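You operate a simulated robot arm through the tools that you are given. There is no shell and no other tool. Be economical: measure what you need, move in short steps, check, and stop when the job is done.

Carry out the task below with a simulated robot arm. There is one attempt and no reset: what you move stays moved.

JOB
Bolt the yellow cover on the grey pedestal, crosswise: red, green, blue, white.
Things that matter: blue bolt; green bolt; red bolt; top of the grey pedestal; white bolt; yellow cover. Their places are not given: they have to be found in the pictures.

It is judged by the outcome, as a careful person would: the job done as asked, and still so three seconds after it is handed in. It fails if anything else is knocked over, pushed out of place, dropped, spilled or broken. A push-on lid holds only when it is set on centred and level and pressed home; a screw cap is set on level and turned clockwise until tight.

ROBOT AND FRAMES
A 7-joint arm with a two-finger gripper, fixed in place. Base frame: the origin is at the foot of the arm, x ahead of it, y to its left, z up. Units: mm, rad, N and s.
With the tool pointing down near the work surface it reaches from about 320 to 760 mm from the base axis. Its first joint turns from -2.496 to 2.496 rad. Payload 2.45 kg.
The TCP is the grasp point between the finger pads, 26 mm short of the fingertips. In the tool frame z runs along the fingers and y along their closing line. The gripper opens to 96 mm. The gripper's body begins 69 mm behind the TCP.
Orientation is that of the tool frame in the base frame, as a unit quaternion [x, y, z, w]. With the fingers straight down and closing along the base's y, the tool's x points along the base's -x, its y along +y and its z along -z.

CONTROLS
- The arm moves only by the tool move_arm. Its arguments are lists of equal length, an entry for each row: "offset": the shift along the base's x, y, z in units of 250 mm (1.0 is 250 mm), a list of three; "turn": the turn, a rotation vector about the base's x, y, z in units of 90 degrees (1.0 is 90 degrees), a list of three; "hand": the finger opening in mm, from 0 to 96. In form: {"offset": [[dx, dy, dz], ...], "turn": [[ax, ay, az], ...], "hand": [hand, ...]}. A call has 1 to 20 rows; each row is the pose to reach, as a shift and turn from the pose commanded when the call began. A call with a number of a shift or a turn outside -1 to 1 is refused whole. A row lasts 0.2 s, in which the tool goes at most 50 mm and 0.15 rad; a call with a longer step from one row to the next is refused whole, and so is a gripper value outside its range. A pose out of reach is approached as far as the arm can. The call stops where the force on the tool passes 60 N (or 10 N more than at its start, if that is more) or the arm is blocked; 0.2 s more then pass. Each finger halts on what it meets, pressing with about 33 N; the grip force reading is that of the motor and also rises with nothing between the fingers. The clock runs only during rows and for 0.2 s after the last one: add rows that repeat a pose to give the fingers time. The reply holds the time, the measured pose of the TCP, the force on the tool along the base axes, the opening and the grip force, in the units named above and with some noise, with the torque about the TCP (base axes, N m) and any sound that the robot's microphone picked up.
- Cameras (640 x 400 px; columns grow to the right, rows downward): "scene" is fixed at [219.5, 500.2, 1690.5]; the picture's right is [-0.86, -0.51, 0.00], its down [-0.34, 0.59, -0.73] and it looks along [0.37, -0.63, -0.68] (base axes); focal length 364 px, centre (320, 200). "wrist" rides on the gripper at [82, 3, -98] in the tool frame; the picture's right is [-0.04, 1.00, 0.00], its down [-0.73, -0.03, -0.68] and it looks along [-0.68, -0.03, 0.73] (tool axes); focal length 256 px, centre (320, 200).
- capture(camera): a new picture of that camera. No time passes.
- raise_lower(by): slides the trunk up (or, below 0, down) by that many mm; the arm rides with it, the base frame stays. It gives what a move gives, with no picture.
- point_at(camera, pixels): for up to 12 pixels [column, row] of the newest picture of that camera ("zoom" is the newest enlarged one), the place [x, y, z] in the base frame of the surface seen there, good to about 2 mm. No time passes.
- inspect(camera, box): a new picture of the part [left, top, right, bottom] of that camera's present view, enlarged. No time passes.
- finish_job(): hands the job in; it is judged then, once.

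Work in short steps. Measure before you move; look again where a grasp or a placing could have gone wrong, and mend it. You have 80 turns and 34 pictures in all, those below and enlarged ones among them. Open the gripper and draw the arm clear of the work before you hand the job in, unless the task says otherwise; then end with one line.

The tools are called after ">>>" as name(argument=value, ...) on one line, values as JSON. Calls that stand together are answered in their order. move_arm: Moves the arm, as the interface text tells. Its arguments: {"type":"object","properties":{"offset":{"type":"array","items":{"type":"array","items":{"type":"number"}}},"turn":{"type":"array","items":{"type":"array","items":{"type":"number"}}},"hand":{"type":"array","items":{"type":"number"}}},"required":["offset","turn","hand"]} The other tools are called the same way: raise_lower (by) slides the trunk up or down; capture (camera) takes a picture; point_at (camera, pixels) gives the place of the surface under pixels of a picture; inspect (camera, box) takes an enlarged picture of a part of a camera's view; finish_job () hands the job in.

At the start:

```text
t: 0.0
position: [384.7, -131.2, 1226.2]
orientation: [-0.001, 1.0, 0.0, -0.001]
ft_force: [-0.1, 0.8, 0.3]
wrist_torque: [-0.02, 0.01, -0.01]
opening: 95.9
finger_force: 0.0
trunk travel left (down, up): [-575.0, 65.0]
```

scene: 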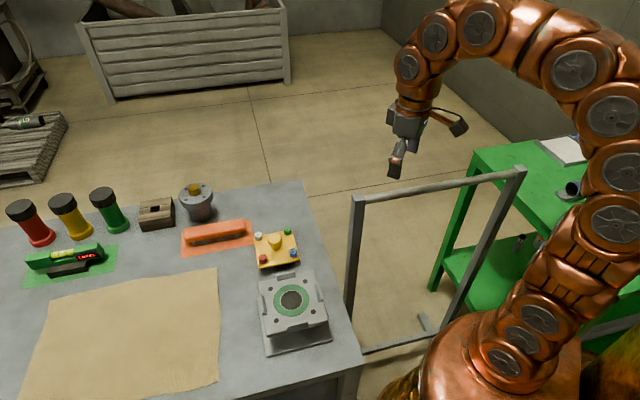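
wrist: 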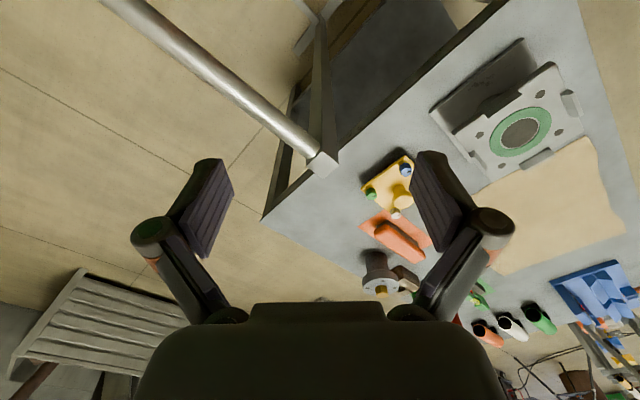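

The scene shows the yellow cover near (276,250) with four coloured bolts and a knob, and the pedestal near (292,303). I enlarge that part.

>>> inspect(camera="scene", box=[230, 215, 350, 360])

>>> inspect(camera="scene", box=[130, 170, 310, 280])

```text
2.76 times, centred on (290, 288) of scene
```

zoom: 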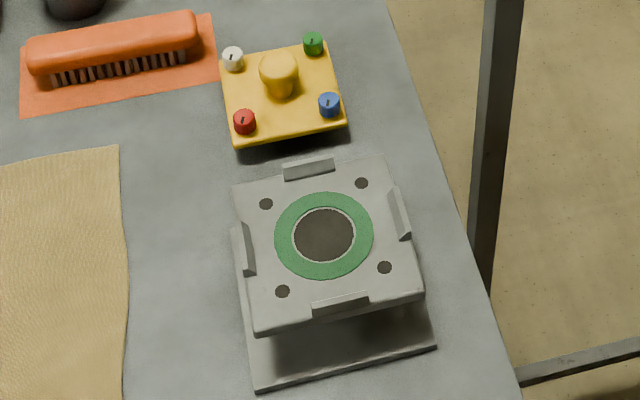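

```text
3.56 times, centred on (220, 225) of scene
```

zoom: 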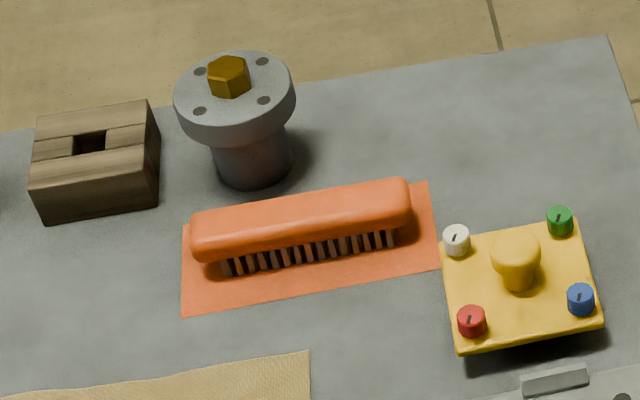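

Both the cover with its four captive bolts and the pedestal's four guide tabs are visible. I read cover points off the zoom and pedestal points off the scene picture.

>>> point_at(camera="zoom", pixels=[[471, 315], [560, 214], [580, 293], [457, 234], [515, 243], [443, 245], [578, 222], [599, 323], [457, 349], [530, 310], [625, 250], [480, 370]])

>>> point_at(camera="scene", pixels=[[291, 300], [270.4, 289.3], [305.2, 281.5], [276.6, 320.7], [313.5, 312.2], [286, 276], [320, 292.5], [297, 325], [262.5, 303.5], [301, 345], [340, 360]])

```text
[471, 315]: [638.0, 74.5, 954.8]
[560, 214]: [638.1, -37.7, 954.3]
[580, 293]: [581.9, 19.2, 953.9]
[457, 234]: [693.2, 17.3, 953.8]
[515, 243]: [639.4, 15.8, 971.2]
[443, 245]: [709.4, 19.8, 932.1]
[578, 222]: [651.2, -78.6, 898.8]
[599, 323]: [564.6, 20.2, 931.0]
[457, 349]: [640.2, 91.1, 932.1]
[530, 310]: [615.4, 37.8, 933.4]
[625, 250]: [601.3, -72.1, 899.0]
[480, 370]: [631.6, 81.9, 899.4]
```

```text
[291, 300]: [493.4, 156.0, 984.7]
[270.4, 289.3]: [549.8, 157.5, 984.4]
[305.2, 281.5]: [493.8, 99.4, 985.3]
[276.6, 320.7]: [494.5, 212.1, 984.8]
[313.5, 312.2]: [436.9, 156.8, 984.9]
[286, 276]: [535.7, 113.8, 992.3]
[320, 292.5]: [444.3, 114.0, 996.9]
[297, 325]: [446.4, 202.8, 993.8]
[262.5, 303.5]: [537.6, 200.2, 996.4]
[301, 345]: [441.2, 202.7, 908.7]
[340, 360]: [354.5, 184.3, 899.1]
```

The cover centre is about (638,18) with its top at z 932, and the pedestal centre is about (493.6,156.5,985), with the holes in the same orientation as the bolts. I check where the grey frame stands so the arm avoids it, and take the knob's outline.

>>> point_at(camera="scene", pixels=[[357, 200], [440, 188], [520, 172], [352, 290], [198, 190]])

>>> point_at(camera="zoom", pixels=[[493, 243], [537, 243], [515, 234], [515, 258], [500, 275], [535, 275], [517, 282], [456, 240], [250, 80], [462, 325]])

```text
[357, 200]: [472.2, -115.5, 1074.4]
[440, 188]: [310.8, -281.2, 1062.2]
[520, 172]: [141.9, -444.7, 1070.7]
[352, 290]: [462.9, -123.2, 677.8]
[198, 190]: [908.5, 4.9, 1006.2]
```

```text
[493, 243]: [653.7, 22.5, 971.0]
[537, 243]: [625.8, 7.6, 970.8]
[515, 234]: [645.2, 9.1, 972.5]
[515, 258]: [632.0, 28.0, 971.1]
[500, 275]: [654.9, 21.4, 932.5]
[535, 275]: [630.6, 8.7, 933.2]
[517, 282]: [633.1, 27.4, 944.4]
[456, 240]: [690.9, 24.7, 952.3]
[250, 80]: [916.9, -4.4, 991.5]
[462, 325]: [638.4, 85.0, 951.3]
```

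The frame's top bar is at z≈1075, from (472,-115) outwards, so I stay high. The knob top is at z 971, about 32 mm wide. I move over towards the cover, turning 45° so the fingers close between the bolts.

>>> move_arm(offset=[[0.133, 0.08, -0.04], [0.267, 0.16, -0.08], [0.4, 0.24, -0.12], [0.533, 0.32, -0.16], [0.667, 0.4, -0.2], [0.8, 0.48, -0.24], [0.8, 0.48, -0.24]], turn=[[0, 0, 0.083], [0, 0, 0.167], [0, 0, 0.25], [0, 0, 0.333], [0, 0, 0.417], [0, 0, 0.5], [0, 0, 0.5]], hand=[80, 70, 70, 70, 70, 70, 70])

```text
t: 1.6
position: [583.1, -9.5, 1164.7]
orientation: [-0.384, 0.923, 0.001, 0.001]
ft_force: [-0.2, 0.6, 0.0]
wrist_torque: [-0.01, -0.03, 0.02]
opening: 69.7
finger_force: 0.1
trunk travel left (down, up): [-575.0, 65.0]
```

The arm moved as expected. I now go above the cover at z≈1055.

>>> move_arm(offset=[[0.073, 0.037, -0.15], [0.147, 0.073, -0.3], [0.22, 0.11, -0.44], [0.22, 0.11, -0.44]], turn=[[0, 0, 0], [0, 0, 0], [0, 0, 0], [0, 0, 0]], hand=[70, 70, 70, 70])

>>> capture(camera="wrist")

```text
t: 2.6
position: [638.9, 16.9, 1053.3]
orientation: [-0.384, 0.923, 0.0, 0.0]
ft_force: [0.1, 0.5, -0.5]
wrist_torque: [-0.02, -0.01, 0.0]
opening: 70.0
finger_force: 0.1
trunk travel left (down, up): [-575.0, 65.0]
```

```text
29 pictures are left
```

wrist: 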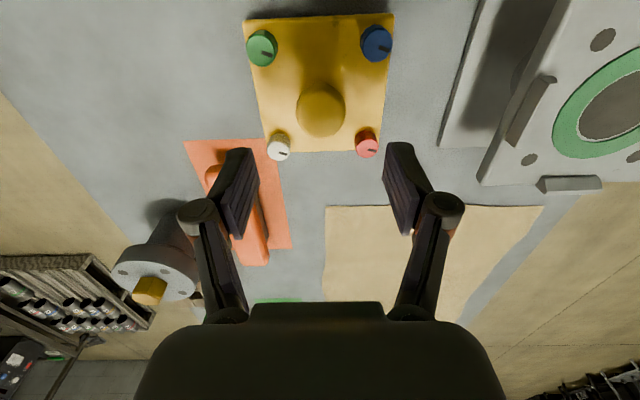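

The cover is well in view, with the knob at (320,110). I measure bolt, knob and pedestal hole positions from here for centre and yaw.

>>> point_at(camera="wrist", pixels=[[261, 45], [377, 41], [279, 144], [367, 141], [320, 103], [298, 110], [344, 110], [528, 160], [603, 40], [245, 25], [393, 14], [382, 150]])

>>> inspect(camera="wrist", box=[230, 0, 410, 170])

```text
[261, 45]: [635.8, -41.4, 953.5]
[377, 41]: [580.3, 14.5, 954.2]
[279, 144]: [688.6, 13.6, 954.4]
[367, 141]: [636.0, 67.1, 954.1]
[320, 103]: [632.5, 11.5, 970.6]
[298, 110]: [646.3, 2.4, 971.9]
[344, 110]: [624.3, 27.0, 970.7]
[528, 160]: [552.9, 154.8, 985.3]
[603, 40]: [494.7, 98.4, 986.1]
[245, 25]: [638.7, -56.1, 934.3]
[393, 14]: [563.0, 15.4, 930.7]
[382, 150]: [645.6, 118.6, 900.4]
```

```text
2.35 times, centred on (320, 85) of wrist
```

zoom: 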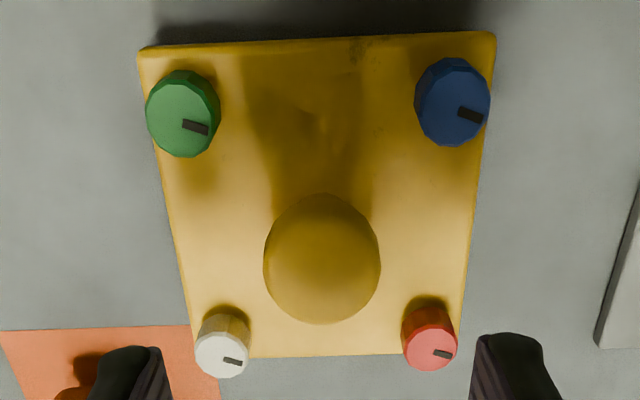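

The zoom gives clearer head-top centres, so I re-read those points with it.

>>> point_at(camera="zoom", pixels=[[184, 124], [459, 105], [222, 355], [430, 348], [322, 260], [264, 265], [380, 262], [148, 75], [492, 50], [322, 318], [322, 205]])

```text
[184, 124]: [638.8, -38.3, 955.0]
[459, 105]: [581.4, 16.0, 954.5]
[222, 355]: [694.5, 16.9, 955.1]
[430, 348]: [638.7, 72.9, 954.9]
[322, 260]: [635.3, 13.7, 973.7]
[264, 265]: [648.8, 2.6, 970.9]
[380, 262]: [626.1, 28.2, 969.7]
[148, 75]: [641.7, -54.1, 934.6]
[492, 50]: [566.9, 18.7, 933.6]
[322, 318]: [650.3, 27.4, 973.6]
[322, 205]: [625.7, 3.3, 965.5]
```

The cover centre is (638.4,17) with yaw ≈0, and the tool is already right above it. I lower to TCP z≈964, fingertips just above the plate.

>>> move_arm(offset=[[0, 0, -0.12], [0, 0, -0.24], [0, 0, -0.32], [0, 0, -0.357], [0, 0, -0.357]], turn=[[0, 0, 0], [0, 0, 0], [0, 0, 0], [0, 0, 0], [0, 0, 0]], hand=[70, 70, 66, 66, 66])

>>> capture(camera="wrist")

```text
t: 3.8
position: [638.6, 18.1, 966.8]
orientation: [-0.383, 0.924, 0.0, 0.001]
ft_force: [0.4, -0.6, 0.5]
wrist_torque: [0.02, 0.01, -0.02]
opening: 65.6
finger_force: 0.1
trunk travel left (down, up): [-575.0, 65.0]
```

```text
27 pictures are left
```

wrist: 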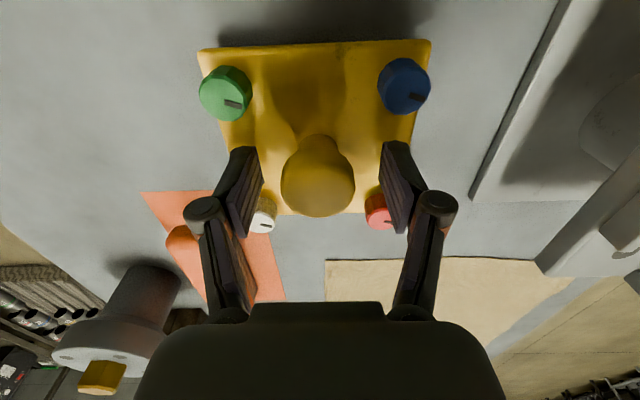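

The fingers straddle the knob at (318,175) clear of the bolts. I close the gripper.

>>> move_arm(offset=[[0, 0, 0], [0, 0, 0], [0, 0, 0], [0, 0, 0], [0, 0, 0]], turn=[[0, 0, 0], [0, 0, 0], [0, 0, 0], [0, 0, 0], [0, 0, 0]], hand=[20, 20, 10, 10, 10])

```text
t: 5.0
position: [639.2, 17.5, 967.4]
orientation: [-0.383, 0.924, 0.0, 0.001]
ft_force: [10.2, -6.2, 4.2]
wrist_torque: [-0.09, -0.37, -0.08]
opening: 36.4
finger_force: 32.6
trunk travel left (down, up): [-575.0, 65.0]
```

The grip holds at 36.4 mm. I lift straight up 130 mm.

>>> move_arm(offset=[[0, 0, 0.04], [0, 0, 0.12], [0, 0, 0.24], [0, 0, 0.38], [0, 0, 0.52], [0, 0, 0.52]], turn=[[0, 0, 0], [0, 0, 0], [0, 0, 0], [0, 0, 0], [0, 0, 0], [0, 0, 0]], hand=[10, 10, 10, 10, 10, 10])

>>> inspect(camera="scene", box=[200, 180, 360, 340])

>>> capture(camera="wrist")

```text
t: 6.4
position: [638.9, 18.7, 1095.6]
orientation: [-0.384, 0.924, 0.001, -0.002]
ft_force: [0.3, -0.5, -10.0]
wrist_torque: [0.01, 0.0, -0.03]
opening: 36.4
finger_force: 32.8
trunk travel left (down, up): [-575.0, 65.0]
```

```text
2.50 times, centred on (280, 260) of scene
```

zoom: 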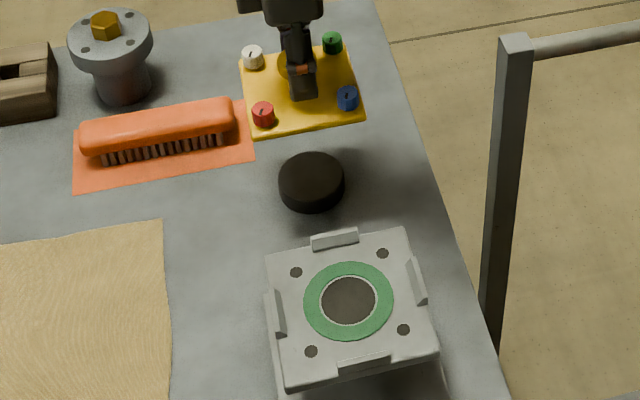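

```text
25 pictures are left
```

wrist: 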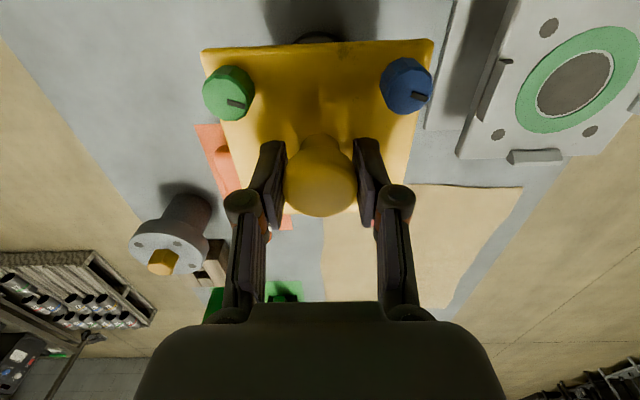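

The cover came up level, leaving its black stand behind. I measure bolt tops in hand (scene zoom) to know the cover's true offset from the TCP, plus the pedestal holes.

>>> point_at(camera="zoom", pixels=[[263, 109], [332, 37], [347, 92], [252, 52], [296, 272], [383, 253], [311, 351], [404, 329], [312, 170]])

>>> point_at(camera="wrist", pixels=[[230, 94], [407, 80], [548, 27], [497, 134], [590, 131], [202, 52], [432, 42], [320, 205]])

```text
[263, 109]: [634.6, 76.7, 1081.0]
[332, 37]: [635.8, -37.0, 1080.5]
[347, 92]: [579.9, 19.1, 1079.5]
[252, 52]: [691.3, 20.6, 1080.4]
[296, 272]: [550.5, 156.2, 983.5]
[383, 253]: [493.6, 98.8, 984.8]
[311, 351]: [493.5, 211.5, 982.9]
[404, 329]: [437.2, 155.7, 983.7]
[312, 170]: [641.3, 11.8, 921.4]
```

```text
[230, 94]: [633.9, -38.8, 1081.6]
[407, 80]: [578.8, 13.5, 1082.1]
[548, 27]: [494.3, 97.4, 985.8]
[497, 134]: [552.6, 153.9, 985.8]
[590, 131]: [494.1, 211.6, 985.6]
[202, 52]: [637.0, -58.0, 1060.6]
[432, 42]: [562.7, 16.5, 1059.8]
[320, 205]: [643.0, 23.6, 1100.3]
```

Cover centre in hand reads about (635.4,19.9) and the pedestal about (493.7,156). I carry it horizontally by (-141.7,+136.2) with a -0.5° trim.

>>> move_arm(offset=[[-0.07, 0.068, 0], [-0.18, 0.173, 0], [-0.29, 0.279, 0], [-0.4, 0.385, 0], [-0.5, 0.481, 0], [-0.567, 0.545, 0], [-0.567, 0.545, 0], [-0.567, 0.545, 0]], turn=[[0, 0, 0], [0, 0, 0], [0, 0, 0], [0, 0, 0], [0, 0, -0.006], [0, 0, -0.006], [0, 0, -0.006], [0, 0, -0.006]], hand=[10, 10, 10, 10, 10, 10, 10, 10])

>>> inspect(camera="scene", box=[220, 200, 380, 360])

>>> capture(camera="wrist")

```text
t: 8.2
position: [495.8, 152.8, 1094.0]
orientation: [-0.379, 0.925, 0.0, 0.001]
ft_force: [0.0, 0.6, -10.9]
wrist_torque: [-0.02, 0.0, 0.01]
opening: 36.2
finger_force: 33.3
trunk travel left (down, up): [-575.0, 65.0]
```

```text
2.50 times, centred on (300, 280) of scene
```

zoom: 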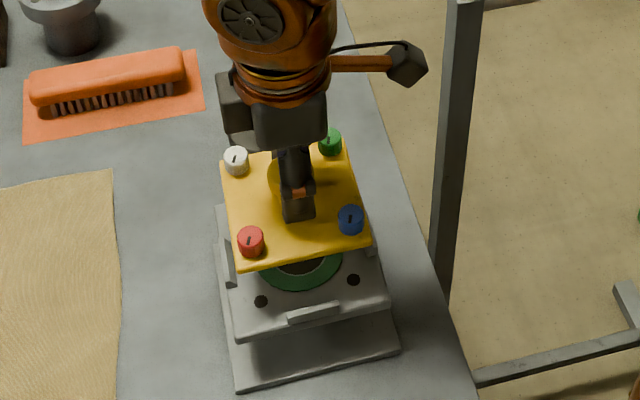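

```text
23 pictures are left
```

wrist: 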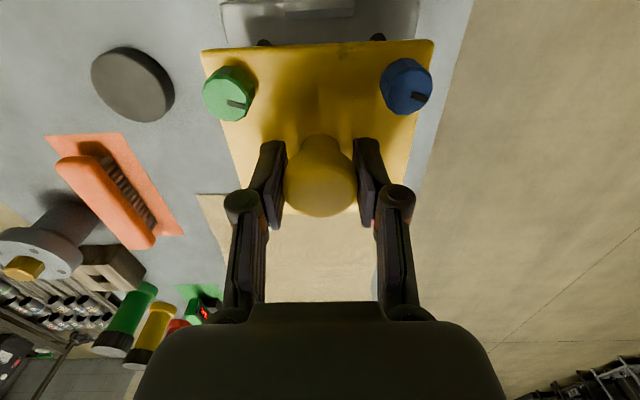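

The cover hangs over the pedestal. I measure the bolt heads and the two visible holes at (261,301) and (353,280).

>>> point_at(camera="zoom", pixels=[[251, 236], [331, 136], [350, 214], [236, 155], [261, 301], [353, 280], [247, 270], [370, 243], [220, 178], [349, 142]])

>>> point_at(camera="wrist", pixels=[[229, 97], [407, 83], [265, 42], [377, 37]])

```text
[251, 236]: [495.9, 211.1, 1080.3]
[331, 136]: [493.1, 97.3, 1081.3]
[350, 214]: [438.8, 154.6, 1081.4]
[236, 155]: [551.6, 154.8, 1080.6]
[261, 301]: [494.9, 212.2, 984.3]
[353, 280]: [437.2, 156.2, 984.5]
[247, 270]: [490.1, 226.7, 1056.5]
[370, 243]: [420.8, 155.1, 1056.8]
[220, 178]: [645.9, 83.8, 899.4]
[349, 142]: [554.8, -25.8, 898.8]
```

```text
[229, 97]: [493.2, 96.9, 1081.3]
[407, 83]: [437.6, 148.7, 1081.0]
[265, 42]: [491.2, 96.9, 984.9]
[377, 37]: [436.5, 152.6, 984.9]
```

The cover needs about (-1.1,+1.5) mm and a trace of yaw. I correct and lower 35 mm, then look again.

>>> move_arm(offset=[[-0.0044, 0.006, 0], [-0.0044, 0.006, -0.05], [-0.0044, 0.006, -0.1], [-0.0044, 0.006, -0.14], [-0.0044, 0.006, -0.14], [-0.0044, 0.006, -0.14]], turn=[[0, 0, 0.003], [0, 0, 0.003], [0, 0, 0.003], [0, 0, 0.003], [0, 0, 0.003], [0, 0, 0.003]], hand=[10, 10, 10, 10, 10, 10])

>>> inspect(camera="scene", box=[240, 240, 350, 350])

>>> inspect(camera="wrist", box=[180, 0, 460, 175])

```text
t: 9.6
position: [494.9, 154.5, 1061.1]
orientation: [-0.381, 0.924, 0.0, 0.0]
ft_force: [0.2, 0.0, -9.0]
wrist_torque: [0.0, 0.06, -0.02]
opening: 36.6
finger_force: 32.9
trunk travel left (down, up): [-575.0, 65.0]
```

```text
3.64 times, centred on (295, 295) of scene
```

zoom: 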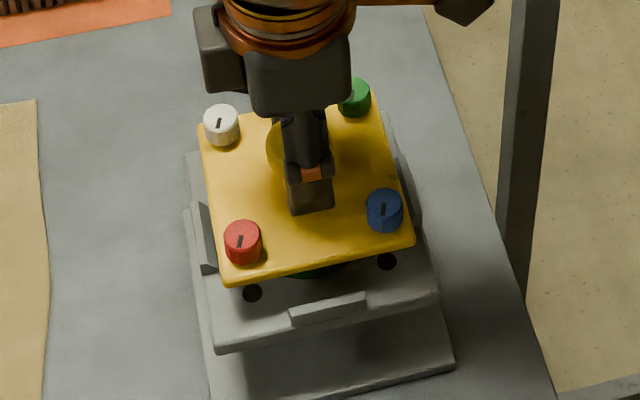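

```text
2.29 times, centred on (320, 88) of wrist
```

zoom: 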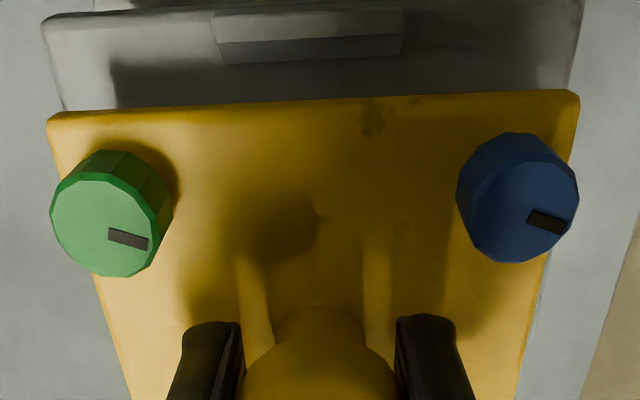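

Spacing to the tabs looks even. I check the green and blue heads in this zoom against the hole targets.

>>> point_at(camera="zoom", pixels=[[105, 228], [520, 213], [48, 125], [578, 98], [215, 40], [404, 30], [310, 45], [315, 105]])

>>> inspect(camera="scene", box=[240, 240, 350, 350])

>>> point_at(camera="zoom", pixels=[[241, 236], [355, 89], [384, 204], [221, 118], [252, 293], [387, 261], [228, 287], [414, 243], [210, 240], [328, 305]])

```text
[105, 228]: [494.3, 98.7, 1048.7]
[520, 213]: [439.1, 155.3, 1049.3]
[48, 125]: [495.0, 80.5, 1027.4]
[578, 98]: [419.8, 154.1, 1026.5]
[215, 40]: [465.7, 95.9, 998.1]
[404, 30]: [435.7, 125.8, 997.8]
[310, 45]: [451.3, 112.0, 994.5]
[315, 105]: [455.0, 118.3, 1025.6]
```

```text
3.64 times, centred on (295, 295) of scene
```

zoom: 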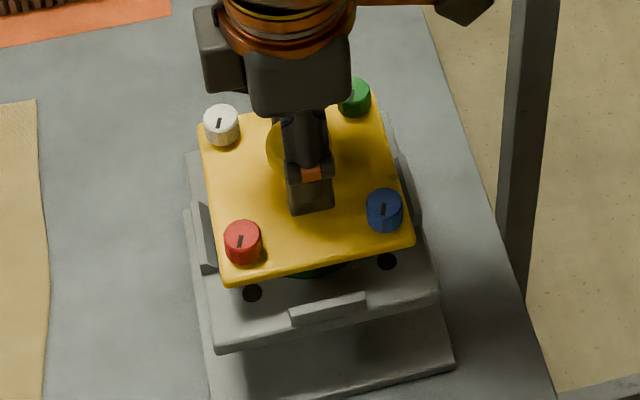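

```text
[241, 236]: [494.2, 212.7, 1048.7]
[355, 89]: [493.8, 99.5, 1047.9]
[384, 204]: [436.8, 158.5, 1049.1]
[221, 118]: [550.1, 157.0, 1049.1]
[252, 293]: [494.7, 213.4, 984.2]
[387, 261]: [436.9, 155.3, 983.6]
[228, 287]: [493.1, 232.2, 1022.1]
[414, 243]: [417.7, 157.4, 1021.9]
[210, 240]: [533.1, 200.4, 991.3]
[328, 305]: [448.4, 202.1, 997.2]
```

Cover centre reads (493.7,156.5), matching the pedestal. I lower slowly.

>>> move_arm(offset=[[0, 0, -0.02], [0, 0, -0.04], [0, 0, -0.06], [0, 0, -0.07], [0, 0, -0.08], [0, 0, -0.08]], turn=[[0, 0, 0], [0, 0, 0], [0, 0, 0], [0, 0, 0], [0, 0, 0], [0, 0, 0]], hand=[10, 10, 10, 10, 10, 10])

```text
t: 11.0
position: [495.0, 155.7, 1040.4]
orientation: [-0.381, 0.925, 0.001, 0.0]
ft_force: [-0.1, 0.2, -10.3]
wrist_torque: [-0.01, -0.01, 0.0]
opening: 36.9
finger_force: 33.1
trunk travel left (down, up): [-575.0, 65.0]
```

No contact yet; the weight is unchanged. I keep lowering in small rows.

>>> move_arm(offset=[[0, 0, -0.01], [0, 0, -0.02], [0, 0, -0.03], [0, 0, -0.04], [0, 0, -0.04]], turn=[[0, 0, 0], [0, 0, 0], [0, 0, 0], [0, 0, 0], [0, 0, 0]], hand=[10, 10, 10, 10, 10])

>>> inspect(camera="scene", box=[240, 240, 350, 350])

```text
t: 12.2
position: [495.6, 155.4, 1032.2]
orientation: [-0.381, 0.925, 0.0, 0.0]
ft_force: [-0.3, 0.7, -9.6]
wrist_torque: [-0.01, 0.04, 0.03]
opening: 36.4
finger_force: 33.1
trunk travel left (down, up): [-575.0, 65.0]
```

```text
3.64 times, centred on (295, 295) of scene
```

zoom: 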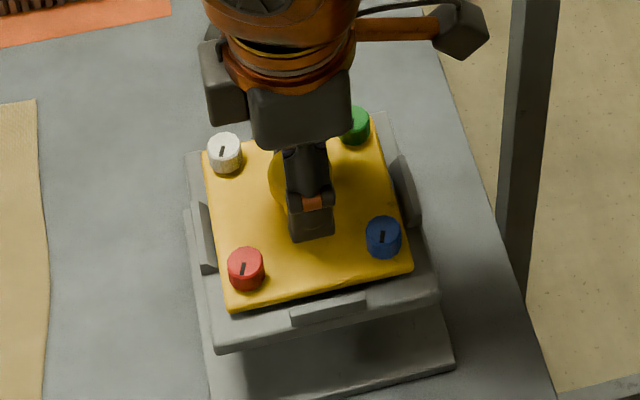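

The cover is sinking between the tabs with no contact. I check the position once more at this height.

>>> point_at(camera="zoom", pixels=[[245, 262], [356, 117], [383, 231], [224, 146], [231, 307], [412, 270], [320, 285]])

```text
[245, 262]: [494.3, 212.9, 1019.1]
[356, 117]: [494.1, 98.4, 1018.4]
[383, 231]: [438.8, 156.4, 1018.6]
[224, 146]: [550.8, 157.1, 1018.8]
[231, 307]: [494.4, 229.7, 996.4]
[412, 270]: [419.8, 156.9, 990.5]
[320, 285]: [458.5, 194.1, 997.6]
```

The centre reads (494.5,156.2), within about a millimetre. I shift x by -0.6 mm and continue down to contact.

>>> move_arm(offset=[[-0.0025, 0, -0.006], [-0.0025, 0, -0.012], [-0.0025, 0, -0.018], [-0.0025, 0, -0.024], [-0.0025, 0, -0.03], [-0.0025, 0, -0.03]], turn=[[0, 0, 0], [0, 0, 0], [0, 0, 0], [0, 0, 0], [0, 0, 0], [0, 0, 0]], hand=[10, 10, 10, 10, 10, 10])

```text
t: 13.6
position: [494.5, 155.3, 1026.1]
orientation: [-0.381, 0.925, 0.001, 0.001]
ft_force: [10.7, -3.9, 24.3]
wrist_torque: [-0.02, -0.16, -0.01]
opening: 36.6
finger_force: 33.2
trunk travel left (down, up): [-575.0, 65.0]
```

Contact: +24 N upward at TCP z 1026. I look to see whether the cover is seated flat inside the tabs.

>>> inspect(camera="scene", box=[250, 250, 340, 340])

>>> point_at(camera="zoom", pixels=[[223, 279], [361, 97], [399, 238], [197, 135], [300, 315], [380, 280], [230, 330], [240, 230], [340, 350], [180, 220]])

>>> inspect(camera="wrist", box=[180, 0, 460, 175])

```text
4.44 times, centred on (295, 295) of scene
```

zoom: 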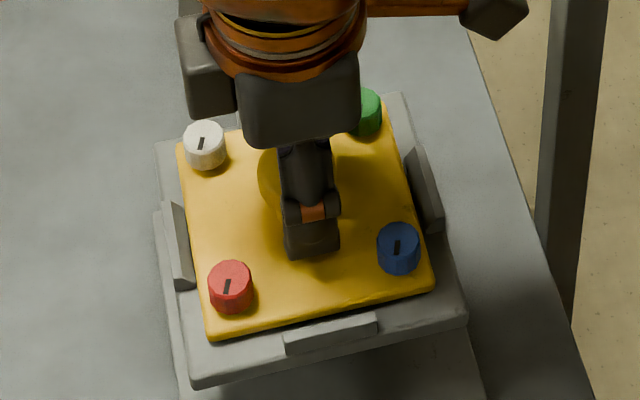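

```text
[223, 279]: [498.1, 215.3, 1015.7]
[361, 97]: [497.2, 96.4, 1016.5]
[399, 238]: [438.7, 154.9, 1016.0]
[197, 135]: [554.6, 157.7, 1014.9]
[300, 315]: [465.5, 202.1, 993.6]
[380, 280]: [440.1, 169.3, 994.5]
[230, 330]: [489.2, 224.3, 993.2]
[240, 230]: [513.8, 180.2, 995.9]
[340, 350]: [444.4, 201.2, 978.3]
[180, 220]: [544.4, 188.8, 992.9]
```

```text
2.29 times, centred on (320, 88) of wrist
```

zoom: 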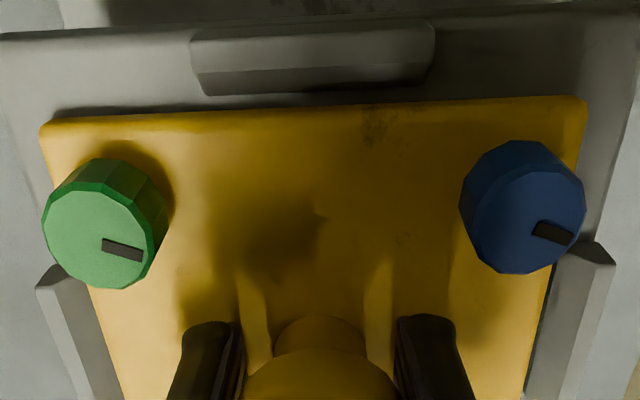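

Heads read z≈1016 and plate top ≈994, with a +10.7 N sideways force from my x shift. I undo that shift and press slightly to see whether it drops further.

>>> move_arm(offset=[[0.003, -0.001, 0], [0.003, -0.001, -0.004], [0.003, -0.001, -0.008], [0.003, -0.001, -0.008]], turn=[[0, 0, 0], [0, 0, 0], [0, 0, 0], [0, 0, 0]], hand=[10, 10, 10, 10])

```text
t: 14.6
position: [496.4, 153.7, 1022.9]
orientation: [-0.38, 0.925, 0.0, 0.0]
ft_force: [3.6, -0.5, 26.0]
wrist_torque: [0.01, -0.08, 0.02]
opening: 36.2
finger_force: 33.1
trunk travel left (down, up): [-575.0, 65.0]
```

It dropped about 3 mm with similar force. I press 2 mm more to see if it continues.

>>> move_arm(offset=[[0, 0, -0.004], [0, 0, -0.008], [0, 0, -0.008]], turn=[[0, 0, 0], [0, 0, 0], [0, 0, 0]], hand=[10, 10, 10])

>>> inspect(camera="scene", box=[250, 250, 340, 340])

>>> point_at(camera="zoom", pixels=[[230, 281], [366, 100], [398, 240], [204, 137], [300, 312], [380, 280], [220, 325], [240, 230], [420, 275], [190, 170]])

```text
t: 15.4
position: [495.5, 154.3, 1022.1]
orientation: [-0.381, 0.924, 0.001, 0.0]
ft_force: [1.7, -4.2, 29.8]
wrist_torque: [-0.12, 0.15, 0.01]
opening: 36.6
finger_force: 32.8
trunk travel left (down, up): [-575.0, 65.0]
```

```text
4.44 times, centred on (295, 295) of scene
```

zoom: 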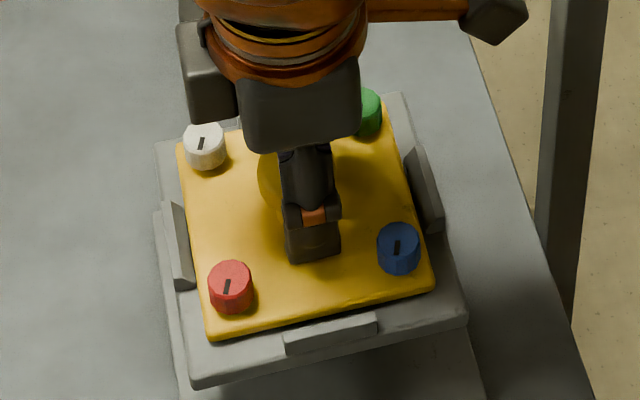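

```text
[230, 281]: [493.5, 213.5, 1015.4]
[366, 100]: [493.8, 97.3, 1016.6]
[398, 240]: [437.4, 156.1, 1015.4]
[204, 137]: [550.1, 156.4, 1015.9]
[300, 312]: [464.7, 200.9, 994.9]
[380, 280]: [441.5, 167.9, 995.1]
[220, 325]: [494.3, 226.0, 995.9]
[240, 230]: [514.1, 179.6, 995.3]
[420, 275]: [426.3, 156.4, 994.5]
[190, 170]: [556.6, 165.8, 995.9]
```

Heads stay at z≈1016, level, with the centre at (493.7,155.8), so the cover is seated and only the fingers slid on the knob. I open and rise.

>>> move_arm(offset=[[0, 0, 0.008], [0, 0, 0.008], [0, 0, 0.008], [0, 0, 0.008], [0, 0, 0.12], [0, 0, 0.26], [0, 0, 0.36], [0, 0, 0.36]], turn=[[0, 0, 0], [0, 0, 0], [0, 0, 0], [0, 0, 0], [0, 0, 0], [0, 0, 0], [0, 0, 0], [0, 0, 0]], hand=[36, 60, 64, 64, 64, 64, 64, 64])

>>> capture(camera="wrist")

```text
t: 17.2
position: [494.5, 155.2, 1108.7]
orientation: [-0.381, 0.925, 0.001, 0.0]
ft_force: [-0.3, 0.8, 0.9]
wrist_torque: [0.0, 0.0, 0.0]
opening: 64.1
finger_force: 0.1
trunk travel left (down, up): [-575.0, 65.0]
```

```text
15 pictures are left
```

wrist: 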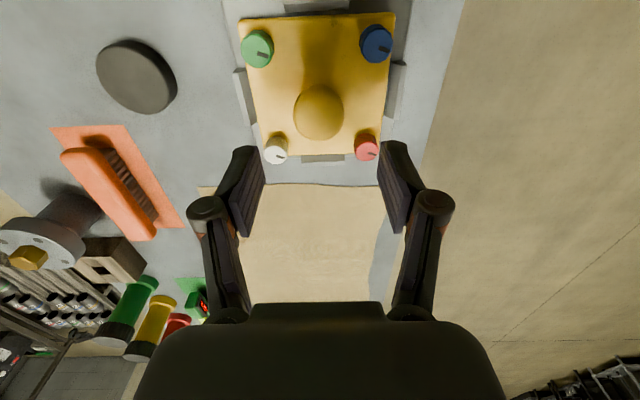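

The cover stayed in place with even gaps to the tabs. Next is red at about (493.6,213.3): I move over it, pre-turning +90° so I can then turn clockwise.

>>> move_arm(offset=[[0, 0.03, 0], [0, 0.08, 0], [0, 0.13, 0], [-0.002, 0.18, 0], [-0.003, 0.232, 0], [-0.003, 0.232, -0.03], [-0.003, 0.232, -0.06], [-0.003, 0.232, -0.09], [-0.003, 0.232, -0.12], [-0.003, 0.232, -0.15], [-0.003, 0.232, -0.18], [-0.003, 0.232, -0.18]], turn=[[0, 0, 0.09], [0, 0, 0.18], [0, 0, 0.27], [0, 0, 0.36], [0, 0, 0.45], [0, 0, 0.54], [0, 0, 0.63], [0, 0, 0.72], [0, 0, 0.81], [0, 0, 0.9], [0, 0, 0.99], [0, 0, 1.0]], hand=[50, 46, 46, 46, 46, 46, 46, 46, 46, 46, 46, 46])

>>> capture(camera="wrist")

```text
t: 19.8
position: [494.9, 213.4, 1065.2]
orientation: [0.923, -0.384, 0.0, 0.001]
ft_force: [0.1, -0.4, -0.2]
wrist_torque: [0.03, 0.02, 0.0]
opening: 46.1
finger_force: 0.0
trunk travel left (down, up): [-575.0, 65.0]
```

```text
14 pictures are left
```

wrist: 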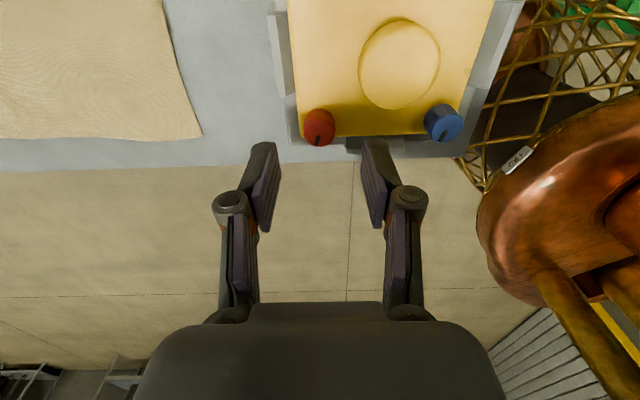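

Red at (319,127) is midway between the fingers. I lower to TCP z≈1025 and close on it.

>>> move_arm(offset=[[0, 0, -0.08], [0, 0, -0.13], [0, 0, -0.16], [0, 0, -0.16], [0, 0, -0.16], [0, 0, -0.16], [0, 0, -0.16]], turn=[[0, 0, 0], [0, 0, 0], [0, 0, 0], [0, 0, 0], [0, 0, 0], [0, 0, 0], [0, 0, 0]], hand=[46, 46, 46, 46, 10, 5, 5])

```text
t: 21.4
position: [495.3, 214.5, 1024.9]
orientation: [0.923, -0.384, 0.0, 0.0]
ft_force: [-1.1, -2.2, 0.6]
wrist_torque: [-0.08, 0.04, -0.01]
opening: 19.5
finger_force: 33.1
trunk travel left (down, up): [-575.0, 65.0]
```

Red is gripped at 19.5 mm with little side force. I turn clockwise 90° and watch the torque.

>>> move_arm(offset=[[0, 0, 0], [0, 0, 0], [0, 0, 0], [0, 0, 0], [0, 0, 0], [0, 0, 0], [0, 0, 0], [0, 0, 0], [0, 0, 0], [0, 0, 0], [0, 0, 0]], turn=[[0, 0, -0.09], [0, 0, -0.18], [0, 0, -0.27], [0, 0, -0.36], [0, 0, -0.45], [0, 0, -0.54], [0, 0, -0.63], [0, 0, -0.72], [0, 0, -0.81], [0, 0, -0.9], [0, 0, -1.0]], hand=[5, 5, 5, 5, 5, 5, 5, 5, 5, 5, 5])

```text
refused: row 11 steps farther than a row can; nothing moved
```

The last step was too long, so I use even steps.

>>> move_arm(offset=[[0, 0, 0], [0, 0, 0], [0, 0, 0], [0, 0, 0], [0, 0, 0], [0, 0, 0], [0, 0, 0], [0, 0, 0], [0, 0, 0], [0, 0, 0], [0, 0, 0]], turn=[[0, 0, -0.09], [0, 0, -0.18], [0, 0, -0.27], [0, 0, -0.36], [0, 0, -0.45], [0, 0, -0.54], [0, 0, -0.63], [0, 0, -0.72], [0, 0, -0.81], [0, 0, -0.9], [0, 0, -0.99]], hand=[5, 5, 5, 5, 5, 5, 5, 5, 5, 5, 5])

```text
t: 23.8
position: [497.2, 213.4, 1024.3]
orientation: [-0.386, 0.922, -0.001, 0.0]
ft_force: [22.4, -0.7, -22.1]
wrist_torque: [0.32, -0.77, 0.1]
opening: 19.5
finger_force: 33.0
trunk travel left (down, up): [-575.0, 65.0]
```

The bolt is drawing down (−22 N in z) with little torque, so it is not tight yet. I relieve by following it (1 mm in x and down) while turning on another 90°.

>>> move_arm(offset=[[0.004, 0, -0.004], [0.004, 0, -0.0045], [0.004, 0, -0.005], [0.004, 0, -0.0055], [0.004, 0, -0.006], [0.004, 0, -0.0065], [0.004, 0, -0.007], [0.004, 0, -0.0075], [0.004, 0, -0.008], [0.004, 0, -0.008], [0.004, 0, -0.008]], turn=[[0, 0, -0.09], [0, 0, -0.18], [0, 0, -0.27], [0, 0, -0.36], [0, 0, -0.45], [0, 0, -0.54], [0, 0, -0.63], [0, 0, -0.72], [0, 0, -0.81], [0, 0, -0.9], [0, 0, -0.99]], hand=[5, 5, 5, 5, 5, 5, 5, 5, 5, 5, 5])

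```text
t: 26.2
position: [496.0, 212.9, 1023.9]
orientation: [0.37, 0.929, -0.001, -0.001]
ft_force: [-6.0, -13.7, -0.6]
wrist_torque: [-0.29, 0.11, 0.28]
opening: 20.0
finger_force: 33.3
trunk travel left (down, up): [-575.0, 65.0]
```

Torque has risen to 0.28 N m. I continue clockwise, easing y by -0.6 mm.

>>> move_arm(offset=[[-0.001, -0.0025, 0], [-0.001, -0.0025, 0], [-0.001, -0.0025, 0], [-0.001, -0.0025, -0.001], [-0.001, -0.0025, -0.001], [-0.001, -0.0025, -0.001], [-0.001, -0.0025, -0.002], [-0.001, -0.0025, -0.002]], turn=[[0, 0, -0.09], [0, 0, -0.18], [0, 0, -0.27], [0, 0, -0.36], [0, 0, -0.45], [0, 0, -0.54], [0, 0, -0.63], [0, 0, -0.72]], hand=[5, 5, 5, 5, 5, 5, 5, 5])

>>> inspect(camera="scene", box=[250, 250, 340, 340])

```text
t: 28.0
position: [496.0, 212.0, 1024.5]
orientation: [0.811, 0.586, 0.001, 0.001]
ft_force: [-0.9, 0.6, 0.8]
wrist_torque: [0.02, 0.01, 0.24]
opening: 20.3
finger_force: 32.8
trunk travel left (down, up): [-575.0, 65.0]
```

```text
4.44 times, centred on (295, 295) of scene
```

zoom: 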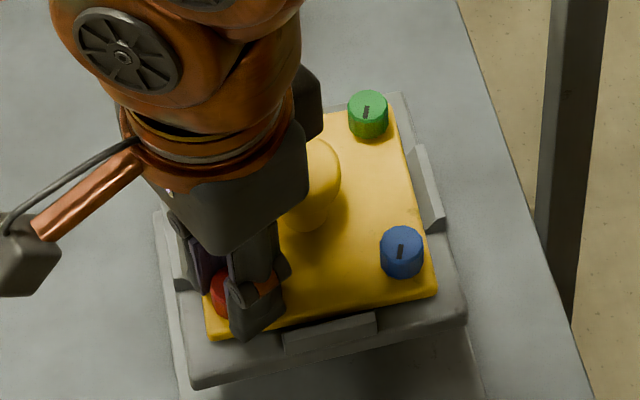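

Torque has levelled near 0.25 N m, suggesting the fingers slip on a tight bolt. I release, rise and look at the red head's height and slot.

>>> move_arm(offset=[[0, 0, 0], [0, 0, 0], [0, 0, 0], [0, 0, 0.1], [0, 0, 0.2], [0, 0, 0.28], [-0.15, 0.05, 0.28], [-0.3, 0.1, 0.28], [-0.3, 0.1, 0.28]], turn=[[0, 0, 0], [0, 0, 0], [0, 0, 0], [0, 0, 0.09], [0, 0, 0.18], [0, 0, 0.27], [0, 0, 0.36], [0, 0, 0.45], [0, 0, 0.54]], hand=[46, 46, 46, 46, 46, 46, 46, 46, 46])

>>> inspect(camera="scene", box=[250, 250, 340, 340])

```text
t: 30.0
position: [418.9, 236.9, 1095.9]
orientation: [0.496, 0.868, 0.0, 0.0]
ft_force: [-0.9, -0.2, 0.3]
wrist_torque: [0.01, -0.01, 0.0]
opening: 45.9
finger_force: 0.0
trunk travel left (down, up): [-575.0, 65.0]
```

```text
4.44 times, centred on (295, 295) of scene
```

zoom: 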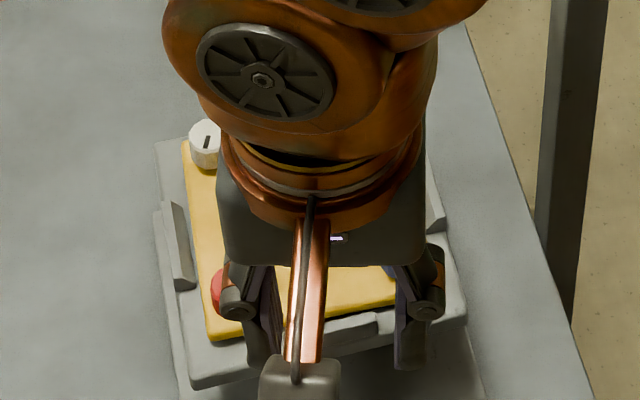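

The hand blocks the view. I move over towards green at (493.8,98), unwinding the wrist, and look at red from there.

>>> move_arm(offset=[[0.03, -0.05, 0], [0.06, -0.1, 0], [0.09, -0.16, 0], [0.12, -0.22, 0], [0.15, -0.28, 0], [0.18, -0.33, 0], [0.21, -0.39, 0], [0.24, -0.45, 0], [0.27, -0.5, 0], [0.3, -0.55, 0], [0.3, -0.55, 0]], turn=[[0, 0, 0.09], [0, 0, 0.18], [0, 0, 0.27], [0, 0, 0.36], [0, 0, 0.45], [0, 0, 0.54], [0, 0, 0.63], [0, 0, 0.72], [0, 0, 0.81], [0, 0, 0.9], [0, 0, 0.99]], hand=[46, 46, 46, 46, 46, 46, 46, 46, 46, 46, 46])

>>> inspect(camera="scene", box=[250, 250, 340, 340])

>>> point_at(camera="zoom", pixels=[[230, 284], [398, 242], [204, 139], [300, 312], [220, 325], [240, 230]])

```text
t: 32.4
position: [494.6, 99.4, 1094.2]
orientation: [-0.255, 0.967, 0.0, 0.001]
ft_force: [-0.4, -0.6, -0.3]
wrist_torque: [-0.03, 0.01, -0.01]
opening: 45.9
finger_force: 0.1
trunk travel left (down, up): [-575.0, 65.0]
```

```text
4.44 times, centred on (295, 295) of scene
```

zoom: 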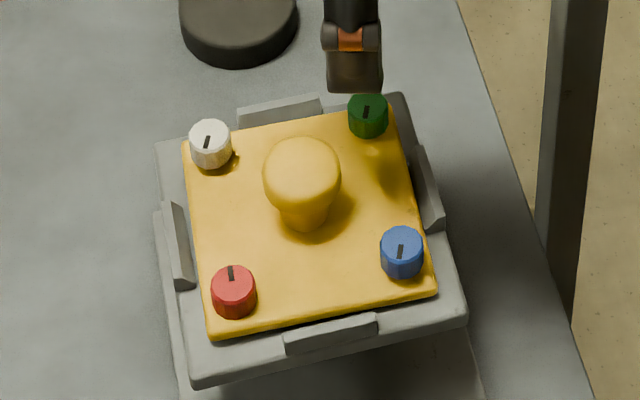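

```text
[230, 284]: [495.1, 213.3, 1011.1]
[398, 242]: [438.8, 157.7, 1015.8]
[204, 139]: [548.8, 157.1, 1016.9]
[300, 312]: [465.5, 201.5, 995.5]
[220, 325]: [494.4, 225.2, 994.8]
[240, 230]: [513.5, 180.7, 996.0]
```

Red has dropped from 1016 to 1011 and its slot swung about 185° while I commanded 245°, so it is tight after a half turn. Now green: pre-turn +89°, lower to z≈1027 and grip.

>>> move_arm(offset=[[0, -0.004, -0.016], [0, -0.006, -0.032], [0, -0.006, -0.048], [0, -0.006, -0.064], [0, -0.006, -0.08], [0, -0.006, -0.096], [0, -0.006, -0.112], [0, -0.006, -0.128], [0, -0.006, -0.144], [0, -0.006, -0.16], [0, -0.006, -0.176], [0, -0.006, -0.23], [0, -0.006, -0.268], [0, -0.006, -0.268], [0, -0.006, -0.268], [0, -0.006, -0.268], [0, -0.006, -0.268], [0, -0.006, -0.268]], turn=[[0, 0, 0.09], [0, 0, 0.18], [0, 0, 0.27], [0, 0, 0.36], [0, 0, 0.45], [0, 0, 0.54], [0, 0, 0.63], [0, 0, 0.72], [0, 0, 0.81], [0, 0, 0.9], [0, 0, 0.99], [0, 0, 0.99], [0, 0, 0.99], [0, 0, 0.99], [0, 0, 0.99], [0, 0, 0.99], [0, 0, 0.99], [0, 0, 0.99]], hand=[46, 46, 46, 46, 46, 46, 46, 46, 46, 46, 46, 46, 46, 46, 5, 5, 5, 5])

```text
t: 36.2
position: [493.7, 97.5, 1027.5]
orientation: [0.86, -0.511, -0.001, 0.0]
ft_force: [-15.4, -9.2, 0.6]
wrist_torque: [-0.28, 0.41, 0.05]
opening: 19.8
finger_force: 33.3
trunk travel left (down, up): [-575.0, 65.0]
```

Green is gripped at 19.8 mm. I ease (-0.7,-0.4) mm and turn clockwise 89°, following it down 2 mm.

>>> move_arm(offset=[[-0.002, -0.001, 0], [-0.002, -0.001, -0.001], [-0.002, -0.001, -0.002], [-0.001, -0.001, -0.003], [0, -0.001, -0.004], [0, -0.001, -0.005], [0, -0.001, -0.006], [0, -0.001, -0.007], [0, -0.001, -0.008], [0, -0.001, -0.009], [0, -0.001, -0.009]], turn=[[0, 0, -0.09], [0, 0, -0.18], [0, 0, -0.27], [0, 0, -0.36], [0, 0, -0.45], [0, 0, -0.54], [0, 0, -0.63], [0, 0, -0.72], [0, 0, -0.81], [0, 0, -0.9], [0, 0, -0.99]], hand=[5, 5, 5, 5, 5, 5, 5, 5, 5, 5, 5])

```text
t: 38.6
position: [494.0, 98.1, 1024.0]
orientation: [-0.253, 0.967, 0.0, 0.0]
ft_force: [-20.1, 10.0, -1.1]
wrist_torque: [-0.06, 0.72, 0.07]
opening: 19.7
finger_force: 33.5
trunk travel left (down, up): [-575.0, 65.0]
```

Torque is still low (0.07). I ease (-1,+0.5) mm and turn another 89°.

>>> move_arm(offset=[[-0.004, 0.002, 0], [-0.004, 0.002, -0.001], [-0.004, 0.002, -0.002], [-0.004, 0.002, -0.003], [-0.004, 0.002, -0.004], [-0.004, 0.002, -0.005], [-0.004, 0.001, -0.006], [-0.004, 0.001, -0.007], [-0.004, 0, -0.008], [-0.004, 0, -0.008], [-0.004, 0, -0.008]], turn=[[0, 0, -0.09], [0, 0, -0.18], [0, 0, -0.27], [0, 0, -0.36], [0, 0, -0.45], [0, 0, -0.54], [0, 0, -0.63], [0, 0, -0.72], [0, 0, -0.81], [0, 0, -0.9], [0, 0, -0.99]], hand=[5, 5, 5, 5, 5, 5, 5, 5, 5, 5, 5])

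```text
t: 41.0
position: [495.0, 98.2, 1023.5]
orientation: [0.498, 0.867, 0.001, 0.001]
ft_force: [15.5, 11.0, 15.6]
wrist_torque: [0.35, -0.05, 0.24]
opening: 19.6
finger_force: 32.8
trunk travel left (down, up): [-575.0, 65.0]
```

Torque is up to 0.24. I ease (+0.8,+0.5,+0.5) mm and turn another 57° to make sure it is tight.

>>> move_arm(offset=[[0.003, 0.002, 0.002], [0.003, 0.002, 0.002], [0.003, 0.002, 0.002], [0.003, 0.002, 0.002], [0.003, 0.002, 0.002], [0.003, 0.002, 0.002], [0.003, 0.002, 0.002]], turn=[[0, 0, -0.09], [0, 0, -0.18], [0, 0, -0.27], [0, 0, -0.36], [0, 0, -0.45], [0, 0, -0.54], [0, 0, -0.63]], hand=[5, 5, 5, 5, 5, 5, 5])

```text
t: 42.6
position: [493.7, 97.6, 1023.3]
orientation: [0.85, 0.527, -0.001, 0.001]
ft_force: [-4.0, 0.6, -0.2]
wrist_torque: [-0.19, 0.18, 0.15]
opening: 19.7
finger_force: 33.3
trunk travel left (down, up): [-575.0, 65.0]
```

I release, rise straight up (green was visible under the hand at that height before) and check its slot and height.

>>> move_arm(offset=[[0, 0, 0], [0, 0, 0], [0, 0, 0], [0, 0, 0.1], [0, 0, 0.2], [0, 0, 0.3], [0, 0, 0.32], [0, 0, 0.32], [0, 0, 0.32]], turn=[[0, 0, 0], [0, 0, 0], [0, 0, 0], [0, 0, 0.09], [0, 0, 0.18], [0, 0, 0.27], [0, 0, 0.36], [0, 0, 0.45], [0, 0, 0.54]], hand=[46, 46, 46, 46, 46, 46, 46, 46, 46])

>>> inspect(camera="scene", box=[250, 250, 340, 340])

>>> point_at(camera="zoom", pixels=[[366, 112], [372, 107], [372, 118], [234, 286], [402, 244], [210, 141], [240, 230], [380, 150]])

```text
t: 44.6
position: [494.9, 97.7, 1103.0]
orientation: [0.555, 0.832, 0.0, 0.0]
ft_force: [-0.7, -0.1, 0.2]
wrist_torque: [-0.01, 0.01, 0.01]
opening: 46.0
finger_force: 0.2
trunk travel left (down, up): [-575.0, 65.0]
```

```text
4.44 times, centred on (295, 295) of scene
```

zoom: 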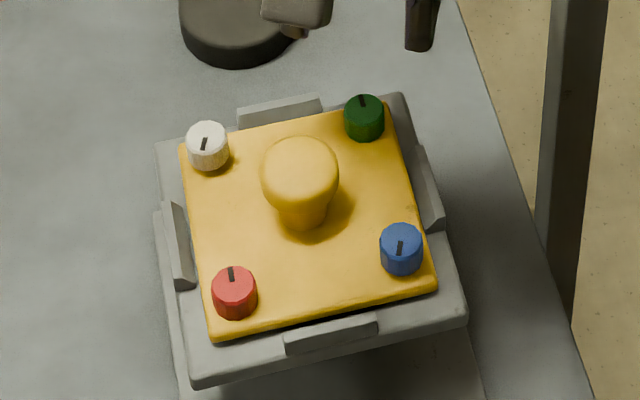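

```text
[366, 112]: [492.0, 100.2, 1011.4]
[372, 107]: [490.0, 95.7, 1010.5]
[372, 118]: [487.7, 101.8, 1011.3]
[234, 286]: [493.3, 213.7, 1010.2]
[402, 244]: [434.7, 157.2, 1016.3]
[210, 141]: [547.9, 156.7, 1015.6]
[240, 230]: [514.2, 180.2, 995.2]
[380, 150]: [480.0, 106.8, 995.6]
```

Green is at 1011 with its slot at the same stop as red, so it is tight. Next is blue at about (436.5,156.5); first I travel and unwind the wrist.

>>> move_arm(offset=[[-0.03, 0.03, 0], [-0.06, 0.06, 0], [-0.09, 0.09, 0], [-0.12, 0.12, 0], [-0.15, 0.15, 0], [-0.18, 0.18, 0], [-0.21, 0.21, 0], [-0.234, 0.235, 0], [-0.234, 0.235, 0], [-0.234, 0.235, 0], [-0.234, 0.235, -0.04], [-0.234, 0.235, -0.04]], turn=[[0, 0, 0.09], [0, 0, 0.18], [0, 0, 0.27], [0, 0, 0.36], [0, 0, 0.45], [0, 0, 0.54], [0, 0, 0.63], [0, 0, 0.72], [0, 0, 0.81], [0, 0, 0.9], [0, 0, 0.99], [0, 0, 0.99]], hand=[46, 46, 46, 46, 46, 46, 46, 46, 46, 46, 46, 46])

```text
t: 47.2
position: [437.2, 157.7, 1092.4]
orientation: [-0.186, 0.983, -0.001, -0.001]
ft_force: [0.2, 0.0, 0.1]
wrist_torque: [-0.01, 0.01, 0.03]
opening: 46.1
finger_force: 0.0
trunk travel left (down, up): [-575.0, 65.0]
```

The hand is over blue at z 1092. I pre-turn +89°, lower to z≈1027 and grip.

>>> move_arm(offset=[[-0.001, -0.002, -0.016], [-0.001, -0.003, -0.032], [-0.001, -0.003, -0.048], [-0.001, -0.003, -0.064], [-0.001, -0.003, -0.08], [-0.001, -0.003, -0.096], [-0.001, -0.003, -0.112], [-0.001, -0.003, -0.128], [-0.001, -0.003, -0.144], [-0.001, -0.003, -0.16], [-0.001, -0.003, -0.176], [-0.001, -0.003, -0.23], [-0.001, -0.003, -0.262], [-0.001, -0.003, -0.262], [-0.001, -0.003, -0.262], [-0.001, -0.003, -0.262], [-0.001, -0.003, -0.262], [-0.001, -0.003, -0.262]], turn=[[0, 0, 0.09], [0, 0, 0.18], [0, 0, 0.27], [0, 0, 0.36], [0, 0, 0.45], [0, 0, 0.54], [0, 0, 0.63], [0, 0, 0.72], [0, 0, 0.81], [0, 0, 0.9], [0, 0, 0.99], [0, 0, 0.99], [0, 0, 0.99], [0, 0, 0.99], [0, 0, 0.99], [0, 0, 0.99], [0, 0, 0.99], [0, 0, 0.99]], hand=[46, 46, 46, 46, 46, 46, 46, 46, 46, 46, 46, 46, 46, 46, 5, 5, 5, 5])

```text
t: 51.0
position: [438.1, 157.4, 1026.2]
orientation: [0.822, -0.57, 0.0, -0.001]
ft_force: [12.8, 4.3, 1.0]
wrist_torque: [0.07, -0.32, 0.02]
opening: 20.0
finger_force: 32.9
trunk travel left (down, up): [-575.0, 65.0]
```

Blue is gripped at 20.0 mm. I ease (+0.6,+0.2) mm and turn clockwise 89°, following down.

>>> move_arm(offset=[[0.002, 0.001, 0], [0.002, 0.001, -0.001], [0.002, 0.001, -0.002], [0.002, 0.001, -0.003], [0.001, 0.001, -0.004], [0.001, 0.001, -0.005], [0.001, 0.001, -0.006], [0, 0.001, -0.007], [0, 0.001, -0.008], [0, 0.001, -0.009], [0, 0.001, -0.009]], turn=[[0, 0, -0.09], [0, 0, -0.18], [0, 0, -0.27], [0, 0, -0.36], [0, 0, -0.45], [0, 0, -0.54], [0, 0, -0.63], [0, 0, -0.72], [0, 0, -0.81], [0, 0, -0.9], [0, 0, -0.99]], hand=[5, 5, 5, 5, 5, 5, 5, 5, 5, 5, 5])

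```text
t: 53.4
position: [438.0, 155.2, 1025.2]
orientation: [-0.185, 0.983, 0.0, -0.001]
ft_force: [27.3, -8.9, 0.4]
wrist_torque: [-0.33, -0.63, -0.01]
opening: 19.7
finger_force: 33.1
trunk travel left (down, up): [-575.0, 65.0]
```

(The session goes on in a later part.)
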